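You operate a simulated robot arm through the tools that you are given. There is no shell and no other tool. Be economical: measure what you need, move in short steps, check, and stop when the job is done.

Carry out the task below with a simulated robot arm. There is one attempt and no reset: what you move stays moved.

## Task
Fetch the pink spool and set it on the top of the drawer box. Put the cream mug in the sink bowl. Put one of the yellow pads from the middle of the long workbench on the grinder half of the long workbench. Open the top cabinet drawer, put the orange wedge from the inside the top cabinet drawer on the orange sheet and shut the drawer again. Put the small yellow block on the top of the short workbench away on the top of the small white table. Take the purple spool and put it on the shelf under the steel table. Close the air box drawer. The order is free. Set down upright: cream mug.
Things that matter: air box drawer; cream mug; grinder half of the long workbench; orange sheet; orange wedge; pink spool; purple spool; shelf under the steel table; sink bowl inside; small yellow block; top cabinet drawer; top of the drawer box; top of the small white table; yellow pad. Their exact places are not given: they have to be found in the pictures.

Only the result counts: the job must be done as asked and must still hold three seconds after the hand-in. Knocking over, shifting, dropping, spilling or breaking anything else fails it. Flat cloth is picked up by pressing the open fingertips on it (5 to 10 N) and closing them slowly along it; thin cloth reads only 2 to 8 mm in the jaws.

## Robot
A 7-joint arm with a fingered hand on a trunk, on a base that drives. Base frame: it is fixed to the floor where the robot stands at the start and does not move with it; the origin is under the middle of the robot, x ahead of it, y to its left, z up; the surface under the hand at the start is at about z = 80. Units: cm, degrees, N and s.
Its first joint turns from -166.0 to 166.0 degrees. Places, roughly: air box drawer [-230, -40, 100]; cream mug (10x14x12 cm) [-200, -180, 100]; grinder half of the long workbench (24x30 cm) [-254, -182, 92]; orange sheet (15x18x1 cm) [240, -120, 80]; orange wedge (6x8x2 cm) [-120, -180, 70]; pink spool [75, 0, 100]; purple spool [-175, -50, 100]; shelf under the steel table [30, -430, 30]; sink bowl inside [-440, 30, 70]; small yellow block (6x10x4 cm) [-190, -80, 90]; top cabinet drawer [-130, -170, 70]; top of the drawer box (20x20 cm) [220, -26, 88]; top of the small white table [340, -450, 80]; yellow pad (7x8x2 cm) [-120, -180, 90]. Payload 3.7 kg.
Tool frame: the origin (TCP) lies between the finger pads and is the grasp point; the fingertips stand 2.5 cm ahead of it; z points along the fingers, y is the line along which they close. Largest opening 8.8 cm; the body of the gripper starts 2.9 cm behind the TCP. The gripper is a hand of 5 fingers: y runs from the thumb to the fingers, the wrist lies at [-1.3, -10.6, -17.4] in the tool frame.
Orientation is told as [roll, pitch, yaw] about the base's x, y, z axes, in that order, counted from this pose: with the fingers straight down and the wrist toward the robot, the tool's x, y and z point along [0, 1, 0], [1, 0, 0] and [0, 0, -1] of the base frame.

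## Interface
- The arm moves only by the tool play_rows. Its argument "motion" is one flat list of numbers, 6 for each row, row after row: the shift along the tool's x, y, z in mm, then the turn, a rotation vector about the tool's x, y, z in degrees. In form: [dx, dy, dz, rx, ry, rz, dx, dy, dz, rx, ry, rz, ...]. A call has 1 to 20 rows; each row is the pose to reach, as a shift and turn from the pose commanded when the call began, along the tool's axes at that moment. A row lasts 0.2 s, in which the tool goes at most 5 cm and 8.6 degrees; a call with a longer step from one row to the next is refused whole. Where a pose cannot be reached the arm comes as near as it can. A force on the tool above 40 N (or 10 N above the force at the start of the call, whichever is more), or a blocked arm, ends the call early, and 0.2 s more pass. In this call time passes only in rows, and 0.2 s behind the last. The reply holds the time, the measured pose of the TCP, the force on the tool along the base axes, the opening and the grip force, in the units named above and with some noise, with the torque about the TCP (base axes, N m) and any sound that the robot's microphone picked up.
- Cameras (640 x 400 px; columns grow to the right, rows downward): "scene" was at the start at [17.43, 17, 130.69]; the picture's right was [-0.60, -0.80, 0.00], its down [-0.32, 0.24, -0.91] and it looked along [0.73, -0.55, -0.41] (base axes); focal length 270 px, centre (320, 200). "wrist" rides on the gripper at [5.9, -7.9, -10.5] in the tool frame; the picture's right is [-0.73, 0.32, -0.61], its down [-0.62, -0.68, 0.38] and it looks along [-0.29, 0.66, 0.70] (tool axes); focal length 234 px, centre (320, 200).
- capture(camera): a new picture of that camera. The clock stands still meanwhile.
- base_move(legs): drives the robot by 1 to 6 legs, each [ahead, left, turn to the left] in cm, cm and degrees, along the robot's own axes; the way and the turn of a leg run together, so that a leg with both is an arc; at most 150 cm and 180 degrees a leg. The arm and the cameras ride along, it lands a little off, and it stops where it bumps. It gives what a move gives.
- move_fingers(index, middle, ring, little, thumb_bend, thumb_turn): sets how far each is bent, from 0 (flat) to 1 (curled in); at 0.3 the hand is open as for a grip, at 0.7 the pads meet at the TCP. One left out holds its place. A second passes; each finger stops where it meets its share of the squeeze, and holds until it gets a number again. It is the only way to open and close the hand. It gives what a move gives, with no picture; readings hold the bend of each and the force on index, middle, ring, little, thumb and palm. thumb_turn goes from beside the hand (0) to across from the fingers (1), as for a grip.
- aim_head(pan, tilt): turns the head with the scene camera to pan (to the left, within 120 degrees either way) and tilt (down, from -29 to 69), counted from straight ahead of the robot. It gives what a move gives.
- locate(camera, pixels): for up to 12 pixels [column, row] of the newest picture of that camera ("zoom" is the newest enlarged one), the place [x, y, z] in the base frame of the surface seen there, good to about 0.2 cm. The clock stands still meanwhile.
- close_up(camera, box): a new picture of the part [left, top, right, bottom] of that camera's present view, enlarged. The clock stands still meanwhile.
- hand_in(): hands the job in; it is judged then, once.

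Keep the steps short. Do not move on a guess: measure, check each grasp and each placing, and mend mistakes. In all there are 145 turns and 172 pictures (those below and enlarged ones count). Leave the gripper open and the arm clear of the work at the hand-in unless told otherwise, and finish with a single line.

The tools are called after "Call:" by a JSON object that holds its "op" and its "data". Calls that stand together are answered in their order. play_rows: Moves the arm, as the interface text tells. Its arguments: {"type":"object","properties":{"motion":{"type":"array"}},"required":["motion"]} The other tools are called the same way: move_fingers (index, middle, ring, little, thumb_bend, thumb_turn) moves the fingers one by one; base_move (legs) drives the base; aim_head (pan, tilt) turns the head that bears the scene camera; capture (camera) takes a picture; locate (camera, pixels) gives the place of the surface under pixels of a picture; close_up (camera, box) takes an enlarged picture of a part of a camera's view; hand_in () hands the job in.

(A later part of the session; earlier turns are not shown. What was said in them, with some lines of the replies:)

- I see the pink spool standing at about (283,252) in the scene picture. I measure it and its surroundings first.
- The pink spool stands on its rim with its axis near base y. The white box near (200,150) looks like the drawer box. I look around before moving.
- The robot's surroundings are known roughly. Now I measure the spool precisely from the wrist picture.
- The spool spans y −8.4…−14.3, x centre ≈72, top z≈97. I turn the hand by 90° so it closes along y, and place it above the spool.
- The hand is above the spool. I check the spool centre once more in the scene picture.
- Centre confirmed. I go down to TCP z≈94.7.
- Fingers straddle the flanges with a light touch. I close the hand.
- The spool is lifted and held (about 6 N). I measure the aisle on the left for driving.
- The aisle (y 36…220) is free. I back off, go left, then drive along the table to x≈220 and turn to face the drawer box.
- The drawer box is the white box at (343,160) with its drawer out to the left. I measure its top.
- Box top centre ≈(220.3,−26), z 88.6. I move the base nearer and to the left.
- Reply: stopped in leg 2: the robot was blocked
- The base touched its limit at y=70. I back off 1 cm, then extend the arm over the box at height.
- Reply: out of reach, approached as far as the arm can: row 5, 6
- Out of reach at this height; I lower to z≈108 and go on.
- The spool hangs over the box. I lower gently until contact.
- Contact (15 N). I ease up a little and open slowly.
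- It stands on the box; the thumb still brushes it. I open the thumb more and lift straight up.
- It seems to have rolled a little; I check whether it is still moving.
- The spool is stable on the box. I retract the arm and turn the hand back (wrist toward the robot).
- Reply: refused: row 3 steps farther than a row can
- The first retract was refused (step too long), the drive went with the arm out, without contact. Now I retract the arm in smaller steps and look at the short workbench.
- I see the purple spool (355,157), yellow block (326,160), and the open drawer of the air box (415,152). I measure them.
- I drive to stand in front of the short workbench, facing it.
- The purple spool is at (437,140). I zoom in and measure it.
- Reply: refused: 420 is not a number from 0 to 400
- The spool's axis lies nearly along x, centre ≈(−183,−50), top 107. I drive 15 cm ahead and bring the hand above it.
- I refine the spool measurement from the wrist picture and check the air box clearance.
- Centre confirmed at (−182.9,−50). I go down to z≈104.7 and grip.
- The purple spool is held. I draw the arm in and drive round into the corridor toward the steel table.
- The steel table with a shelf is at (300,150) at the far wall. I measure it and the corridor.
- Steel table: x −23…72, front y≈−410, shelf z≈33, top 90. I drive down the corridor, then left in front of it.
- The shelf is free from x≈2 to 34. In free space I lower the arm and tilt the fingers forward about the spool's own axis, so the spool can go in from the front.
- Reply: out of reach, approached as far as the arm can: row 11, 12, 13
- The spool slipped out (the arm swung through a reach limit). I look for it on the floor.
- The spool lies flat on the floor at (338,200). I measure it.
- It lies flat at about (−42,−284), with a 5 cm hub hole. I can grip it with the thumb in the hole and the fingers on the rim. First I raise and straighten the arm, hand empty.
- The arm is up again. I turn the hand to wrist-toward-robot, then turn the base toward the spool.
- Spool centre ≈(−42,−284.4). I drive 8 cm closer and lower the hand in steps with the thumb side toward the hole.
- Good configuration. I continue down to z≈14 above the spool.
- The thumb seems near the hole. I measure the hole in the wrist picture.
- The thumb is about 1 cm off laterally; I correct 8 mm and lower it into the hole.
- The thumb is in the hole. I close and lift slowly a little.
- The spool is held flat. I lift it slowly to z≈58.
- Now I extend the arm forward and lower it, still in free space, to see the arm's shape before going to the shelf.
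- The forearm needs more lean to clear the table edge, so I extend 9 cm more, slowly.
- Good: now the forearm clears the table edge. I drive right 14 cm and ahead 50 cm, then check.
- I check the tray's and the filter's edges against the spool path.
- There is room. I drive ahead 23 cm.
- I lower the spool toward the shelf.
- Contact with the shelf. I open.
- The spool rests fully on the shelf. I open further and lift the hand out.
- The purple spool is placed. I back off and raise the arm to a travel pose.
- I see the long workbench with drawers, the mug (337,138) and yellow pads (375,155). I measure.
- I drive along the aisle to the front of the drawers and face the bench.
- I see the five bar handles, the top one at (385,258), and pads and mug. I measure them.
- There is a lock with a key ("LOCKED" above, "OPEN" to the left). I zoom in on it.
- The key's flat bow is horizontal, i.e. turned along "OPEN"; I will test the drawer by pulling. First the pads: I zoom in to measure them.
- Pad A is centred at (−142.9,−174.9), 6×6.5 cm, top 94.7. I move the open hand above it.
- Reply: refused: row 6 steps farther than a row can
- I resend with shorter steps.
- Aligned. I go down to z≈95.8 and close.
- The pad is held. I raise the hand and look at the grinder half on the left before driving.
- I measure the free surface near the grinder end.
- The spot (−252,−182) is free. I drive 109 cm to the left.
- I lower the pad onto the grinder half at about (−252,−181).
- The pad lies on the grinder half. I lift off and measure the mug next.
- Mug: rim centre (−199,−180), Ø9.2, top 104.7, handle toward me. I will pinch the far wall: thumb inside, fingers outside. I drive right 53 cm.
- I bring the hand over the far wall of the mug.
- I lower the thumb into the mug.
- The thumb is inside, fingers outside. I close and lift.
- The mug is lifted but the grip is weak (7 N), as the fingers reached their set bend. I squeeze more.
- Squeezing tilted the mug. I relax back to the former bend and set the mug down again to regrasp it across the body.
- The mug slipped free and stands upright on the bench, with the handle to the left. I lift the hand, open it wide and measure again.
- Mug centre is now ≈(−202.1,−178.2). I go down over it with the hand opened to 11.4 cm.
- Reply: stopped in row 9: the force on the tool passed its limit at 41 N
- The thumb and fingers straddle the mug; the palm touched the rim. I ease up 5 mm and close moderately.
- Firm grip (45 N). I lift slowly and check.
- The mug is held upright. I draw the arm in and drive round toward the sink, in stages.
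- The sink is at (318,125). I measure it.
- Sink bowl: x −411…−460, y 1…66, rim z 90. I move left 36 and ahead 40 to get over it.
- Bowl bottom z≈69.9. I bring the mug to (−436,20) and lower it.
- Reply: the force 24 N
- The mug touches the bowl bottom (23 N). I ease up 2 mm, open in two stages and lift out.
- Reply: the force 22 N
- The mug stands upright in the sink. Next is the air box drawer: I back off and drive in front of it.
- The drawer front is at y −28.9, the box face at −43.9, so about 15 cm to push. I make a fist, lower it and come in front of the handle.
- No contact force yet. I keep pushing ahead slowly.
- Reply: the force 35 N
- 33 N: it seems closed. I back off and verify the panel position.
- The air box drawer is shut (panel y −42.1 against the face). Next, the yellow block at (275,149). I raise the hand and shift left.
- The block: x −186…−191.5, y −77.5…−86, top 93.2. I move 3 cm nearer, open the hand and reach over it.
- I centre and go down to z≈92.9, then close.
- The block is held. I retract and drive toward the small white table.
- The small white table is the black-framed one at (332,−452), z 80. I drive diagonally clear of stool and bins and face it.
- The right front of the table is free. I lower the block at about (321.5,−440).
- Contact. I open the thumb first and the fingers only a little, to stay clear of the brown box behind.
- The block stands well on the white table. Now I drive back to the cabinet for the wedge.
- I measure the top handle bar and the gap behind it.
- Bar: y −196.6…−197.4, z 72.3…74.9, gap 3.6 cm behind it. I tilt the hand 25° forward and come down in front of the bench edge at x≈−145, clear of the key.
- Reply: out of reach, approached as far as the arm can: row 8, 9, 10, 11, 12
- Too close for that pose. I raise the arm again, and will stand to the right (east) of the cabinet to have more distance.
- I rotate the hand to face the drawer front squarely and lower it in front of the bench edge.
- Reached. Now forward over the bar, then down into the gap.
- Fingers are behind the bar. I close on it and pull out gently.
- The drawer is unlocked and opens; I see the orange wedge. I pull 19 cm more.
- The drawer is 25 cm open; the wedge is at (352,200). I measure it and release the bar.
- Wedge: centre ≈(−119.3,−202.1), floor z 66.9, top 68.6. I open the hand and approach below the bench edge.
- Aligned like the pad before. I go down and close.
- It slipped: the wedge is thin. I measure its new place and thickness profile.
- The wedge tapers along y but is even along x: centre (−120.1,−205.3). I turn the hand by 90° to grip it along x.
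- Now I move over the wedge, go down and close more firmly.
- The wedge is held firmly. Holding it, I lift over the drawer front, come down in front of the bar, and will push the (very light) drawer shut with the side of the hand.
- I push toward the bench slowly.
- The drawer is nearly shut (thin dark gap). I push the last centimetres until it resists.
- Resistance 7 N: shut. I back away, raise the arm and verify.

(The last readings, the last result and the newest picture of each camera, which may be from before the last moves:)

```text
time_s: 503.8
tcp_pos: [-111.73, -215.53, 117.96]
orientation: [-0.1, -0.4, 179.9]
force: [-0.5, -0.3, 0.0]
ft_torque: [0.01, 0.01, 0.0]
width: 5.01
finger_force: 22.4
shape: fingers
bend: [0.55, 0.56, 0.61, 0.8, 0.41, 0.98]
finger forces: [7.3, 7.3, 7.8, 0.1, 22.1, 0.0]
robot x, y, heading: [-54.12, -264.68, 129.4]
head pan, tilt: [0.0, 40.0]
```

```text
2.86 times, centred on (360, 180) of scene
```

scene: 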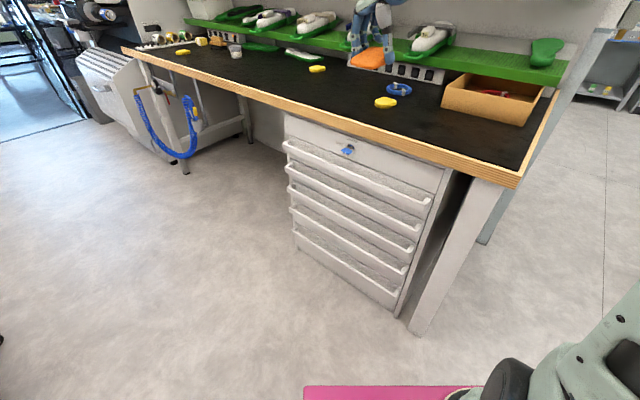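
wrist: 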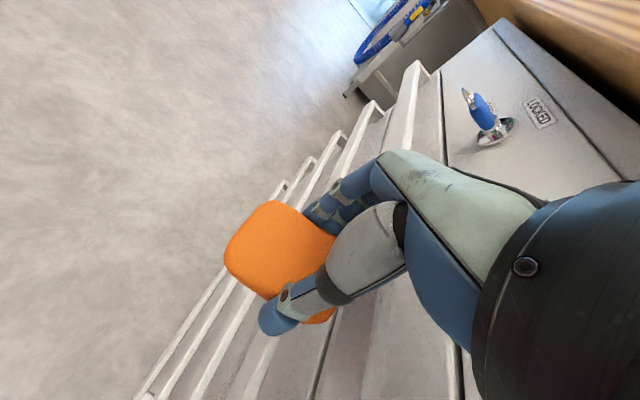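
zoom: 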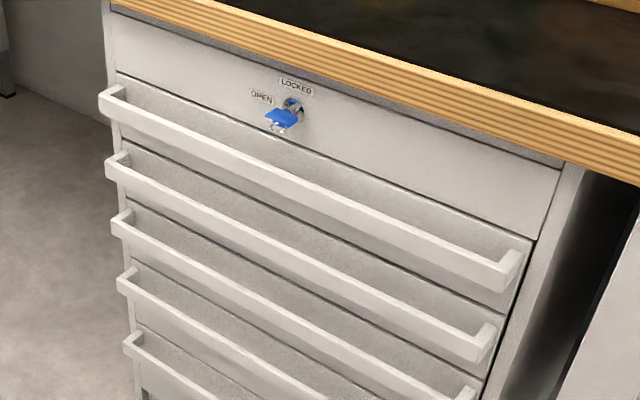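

The drawer is shut exactly as at the start. Now I drive to the orange sheet at the big table's south side.

Call:
{"op": "base_move", "data": {"legs": [[0, 0, -129.4], [150, 0, 0], [142, 0, 0], [0, 0, 90]]}}

Call:
{"op": "aim_head", "data": {"pan": 0, "tilt": 30}}

Call:
{"op": "capture", "data": {"camera": "scene"}}

```text
time_s: 527.1
tcp_pos: [221.97, -182.8, 117.99]
orientation: [0.0, -0.6, 143.6]
force: [0.0, 0.4, -0.4]
ft_torque: [0.0, -0.01, 0.0]
width: 4.9
finger_force: 21.0
shape: fingers
bend: [0.56, 0.57, 0.62, 0.8, 0.41, 0.98]
finger forces: [6.8, 6.9, 7.5, 0.0, 20.9, 0.0]
robot x, y, heading: [239.33, -256.82, 93.1]
head pan, tilt: [0.0, 40.0]
```

```text
time_s: 527.9
tcp_pos: [222.06, -182.8, 117.97]
orientation: [0.0, -0.3, 143.7]
force: [-0.5, -0.1, 0.2]
ft_torque: [0.02, -0.01, 0.0]
width: 4.91
finger_force: 21.1
shape: fingers
bend: [0.56, 0.57, 0.62, 0.8, 0.41, 0.98]
finger forces: [6.8, 6.9, 7.5, 0.0, 21.0, 0.0]
robot x, y, heading: [239.74, -256.74, 93.2]
head pan, tilt: [0.0, 30.0]
```

```text
25 pictures are left
```

scene: 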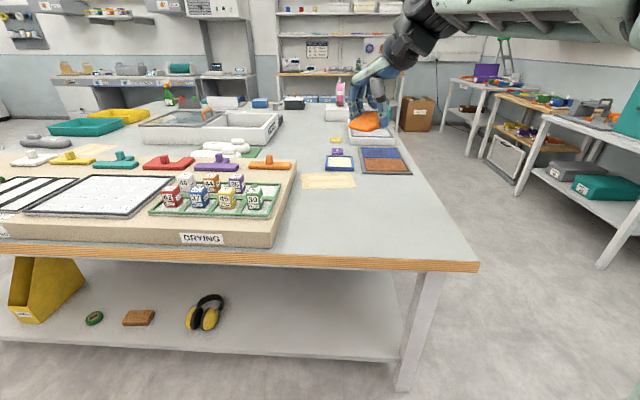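

The sheets are at (385,158): blue behind, orange-brown in front. I measure them.

Call:
{"op": "close_up", "data": {"camera": "scene", "box": [300, 70, 460, 190]}}

Call:
{"op": "locate", "data": {"camera": "scene", "pixels": [[386, 166], [364, 160], [408, 160], [365, 171], [410, 171], [383, 153], [340, 163], [478, 262], [400, 158], [341, 80]]}}

```text
3.33 times, centred on (380, 130) of scene
```

zoom: 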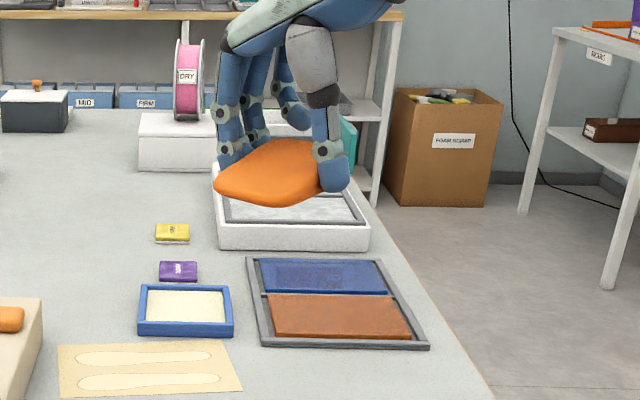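

```text
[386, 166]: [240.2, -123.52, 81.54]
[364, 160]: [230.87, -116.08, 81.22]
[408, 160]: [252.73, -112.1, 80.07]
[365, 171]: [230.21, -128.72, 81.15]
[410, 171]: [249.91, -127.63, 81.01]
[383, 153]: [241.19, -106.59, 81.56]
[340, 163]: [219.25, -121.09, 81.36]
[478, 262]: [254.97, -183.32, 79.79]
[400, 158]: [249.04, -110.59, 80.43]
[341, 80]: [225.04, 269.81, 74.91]
```

The orange sheet is centred at (240.2,−122), z 81.5. The pink spool still stands on its box. I drive nearer and bring the wedge over the sheet.

Call:
{"op": "base_move", "data": {"legs": [[33, 0, 0]]}}

Call:
{"op": "play_rows", "data": {"motion": [-40, 0, 0, 0, 0, 0, -80, 0, 0, 0, 0, 0, -120, 0, 0, 0, 0, 0, -160, 0, 5, 0, 0, 0, -200, 0, 15, 0, 0, 0, -240, 0, 30, 0, 0, 0, -275, 0, 50, 0, 0, 0, -305, 0, 75, 0, 0, 0, -325, 0, 105, 0, 0, 0, -339, 0, 140, 0, 0, 0, -339, 0, 180, 0, 0, 0, -339, 0, 220, 0, 0, 0]}}

Call:
{"op": "capture", "data": {"camera": "scene"}}

Call:
{"op": "close_up", "data": {"camera": "scene", "box": [280, 90, 480, 220]}}

```text
time_s: 530.0
tcp_pos: [219.83, -149.9, 118.0]
orientation: [0.2, -0.5, 143.8]
force: [-0.7, -0.2, -0.2]
ft_torque: [-0.03, -0.03, -0.02]
width: 4.95
finger_force: 21.4
shape: fingers
bend: [0.56, 0.57, 0.62, 0.8, 0.41, 0.98]
finger forces: [6.9, 6.9, 7.5, 0.0, 21.0, 0.0]
robot x, y, heading: [237.42, -223.87, 93.2]
head pan, tilt: [0.0, 30.0]
```

```text
time_s: 532.6
tcp_pos: [239.57, -122.55, 96.08]
orientation: [0.0, -0.5, 143.7]
force: [-0.2, 0.1, 0.5]
ft_torque: [0.01, 0.02, -0.01]
width: 4.89
finger_force: 21.4
shape: fingers
bend: [0.56, 0.57, 0.62, 0.8, 0.41, 0.98]
finger forces: [6.8, 6.9, 7.5, 0.1, 20.9, 0.1]
robot x, y, heading: [238.12, -224.1, 93.4]
head pan, tilt: [0.0, 30.0]
```

```text
23 pictures are left
```

scene: 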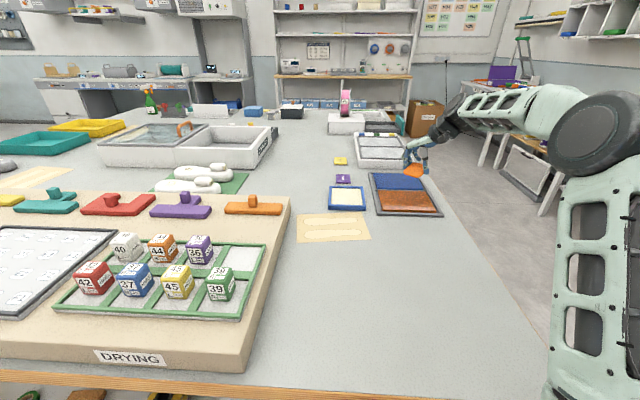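

```text
3.08 times, centred on (380, 155) of scene
```

zoom: 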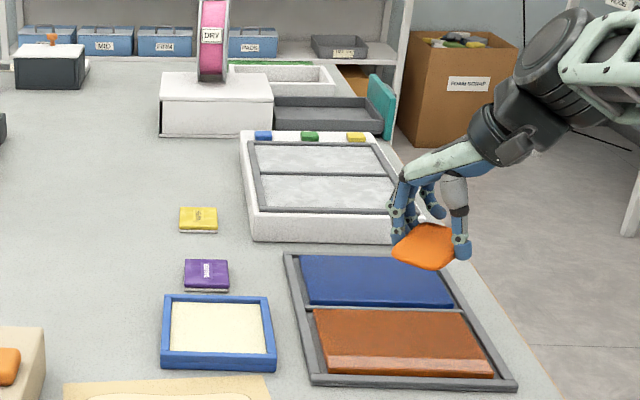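

I check the sheet's corners again from here.

Call:
{"op": "locate", "data": {"camera": "zoom", "pixels": [[320, 318], [460, 318], [335, 365], [485, 370], [400, 340], [420, 250]]}}

```text
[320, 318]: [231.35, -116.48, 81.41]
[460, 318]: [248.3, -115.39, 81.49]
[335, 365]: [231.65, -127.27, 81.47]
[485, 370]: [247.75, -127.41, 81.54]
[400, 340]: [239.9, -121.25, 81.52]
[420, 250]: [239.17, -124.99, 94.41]
```

The wedge is over the sheet's middle. I lower it until contact.

Call:
{"op": "play_rows", "data": {"motion": [-3, 2, 25, 0, 0, 0, -6, 4, 55, 0, 0, 0, -6, 4, 80, 0, 0, 0, -6, 4, 98, 0, 0, 0, -6, 4, 108, 0, 0, 0, -6, 4, 114, 0, 0, 0, -6, 4, 117, 0, 0, 0]}}

Call:
{"op": "close_up", "data": {"camera": "scene", "box": [320, 120, 480, 220]}}

```text
time_s: 534.2
tcp_pos: [239.52, -121.63, 84.21]
orientation: [0.0, -0.6, 143.8]
force: [-0.3, 1.0, 1.2]
ft_torque: [-0.05, -0.04, 0.02]
width: 4.88
finger_force: 21.1
shape: fingers
bend: [0.56, 0.57, 0.62, 0.8, 0.41, 0.98]
finger forces: [7.0, 6.8, 7.3, 0.1, 21.3, 0.0]
robot x, y, heading: [237.96, -223.84, 93.7]
head pan, tilt: [0.0, 30.0]
```

```text
4.00 times, centred on (400, 170) of scene
```

zoom: 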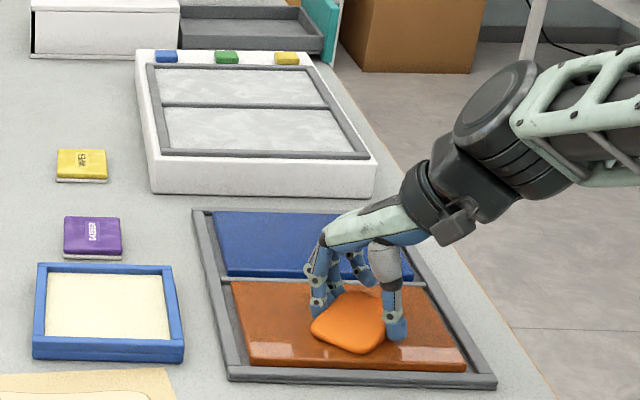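

It is on the sheet. I open, lift off and check.

Call:
{"op": "move_fingers", "data": {"index": 0.4, "middle": 0.4, "ring": 0.45, "little": 0.6, "thumb_bend": 0.28}}

Call:
{"op": "play_rows", "data": {"motion": [0, 0, -10, 0, 0, 0, 0, 0, -30, 0, 0, 0, 0, 0, -65, 0, 0, 0, 0, 0, -105, 0, 0, 0, 0, 0, -145, 0, 0, 0, 20, 0, -185, 0, 0, 0, 50, 0, -220, 0, 0, 0, 80, 0, -255, 0, 0, 0, 115, 0, -280, 0, 0, 0, 155, 0, -300, 0, 0, 0]}}

Call:
{"op": "close_up", "data": {"camera": "scene", "box": [300, 80, 480, 220]}}

```text
time_s: 535.2
tcp_pos: [239.67, -121.75, 84.25]
orientation: [0.0, -0.4, 143.8]
force: [-0.4, -0.3, 0.7]
ft_torque: [0.02, 0.0, -0.01]
width: 7.49
finger_force: 0.1
shape: fingers
bend: [0.4, 0.4, 0.45, 0.6, 0.28, 1.0]
finger forces: [0.1, 0.0, 0.0, 0.0, 0.1, 0.1]
robot x, y, heading: [237.35, -223.73, 93.4]
head pan, tilt: [0.0, 30.0]
```

```text
time_s: 537.5
tcp_pos: [230.67, -134.25, 114.11]
orientation: [0.1, -0.4, 143.6]
force: [0.3, 0.5, -0.6]
ft_torque: [-0.01, -0.01, 0.0]
width: 7.5
finger_force: 0.0
shape: fingers
bend: [0.4, 0.4, 0.45, 0.6, 0.28, 1.0]
finger forces: [0.0, 0.0, 0.1, 0.0, 0.0, 0.1]
robot x, y, heading: [237.85, -223.84, 93.3]
head pan, tilt: [0.0, 30.0]
```

```text
2.86 times, centred on (390, 150) of scene
```

zoom: 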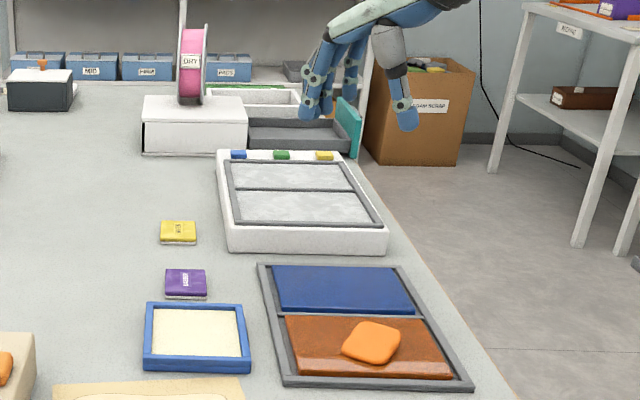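

The wedge lies on the orange sheet. I check the spool's place, open the hand and back off.

Call:
{"op": "locate", "data": {"camera": "zoom", "pixels": [[190, 75], [190, 100], [205, 75], [160, 100], [240, 100]]}}

Call:
{"op": "move_fingers", "data": {"index": 0.3, "middle": 0.3, "ring": 0.3, "little": 0.3, "thumb_bend": 0.3}}

Call:
{"op": "base_move", "data": {"legs": [[-40, 0, 0]]}}

Call:
{"op": "capture", "data": {"camera": "scene"}}

```text
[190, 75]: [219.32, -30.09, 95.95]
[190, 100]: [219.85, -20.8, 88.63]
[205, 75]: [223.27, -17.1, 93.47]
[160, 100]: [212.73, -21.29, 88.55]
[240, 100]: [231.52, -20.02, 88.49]
```

```text
time_s: 538.5
tcp_pos: [230.6, -134.46, 114.23]
orientation: [0.1, -0.5, 143.8]
force: [-0.3, 0.5, 0.1]
ft_torque: [0.03, 0.02, -0.02]
width: 8.45
finger_force: 0.1
shape: fingers
bend: [0.3, 0.3, 0.3, 0.3, 0.3, 1.0]
finger forces: [0.1, 0.1, 0.0, 0.0, 0.0, 0.0]
robot x, y, heading: [237.8, -223.58, 93.5]
head pan, tilt: [0.0, 30.0]
```

```text
time_s: 541.0
tcp_pos: [232.7, -174.64, 114.22]
orientation: [0.0, -0.5, 144.1]
force: [0.3, -0.2, -0.2]
ft_torque: [-0.03, 0.02, -0.04]
width: 8.47
finger_force: 0.0
shape: fingers
bend: [0.3, 0.3, 0.3, 0.3, 0.3, 1.0]
finger forces: [0.1, 0.0, 0.0, 0.1, 0.0, 0.0]
robot x, y, heading: [240.38, -264.08, 93.8]
head pan, tilt: [0.0, 30.0]
```

```text
19 pictures are left
```

scene: 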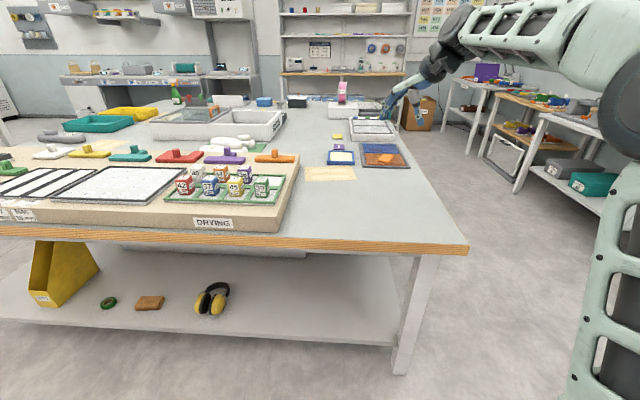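

All items are placed, both drawers are shut, the hand is open and clear. I hand in.

Call:
{"op": "hand_in", "data": {}}

```text
The job is handed in.
```

All seven tasks are done and the job is handed in, with two mishaps on the way: the purple spool fell to the floor before I placed it on the shelf, and the mug slipped about 3 cm back onto the bench before I regrasped it.
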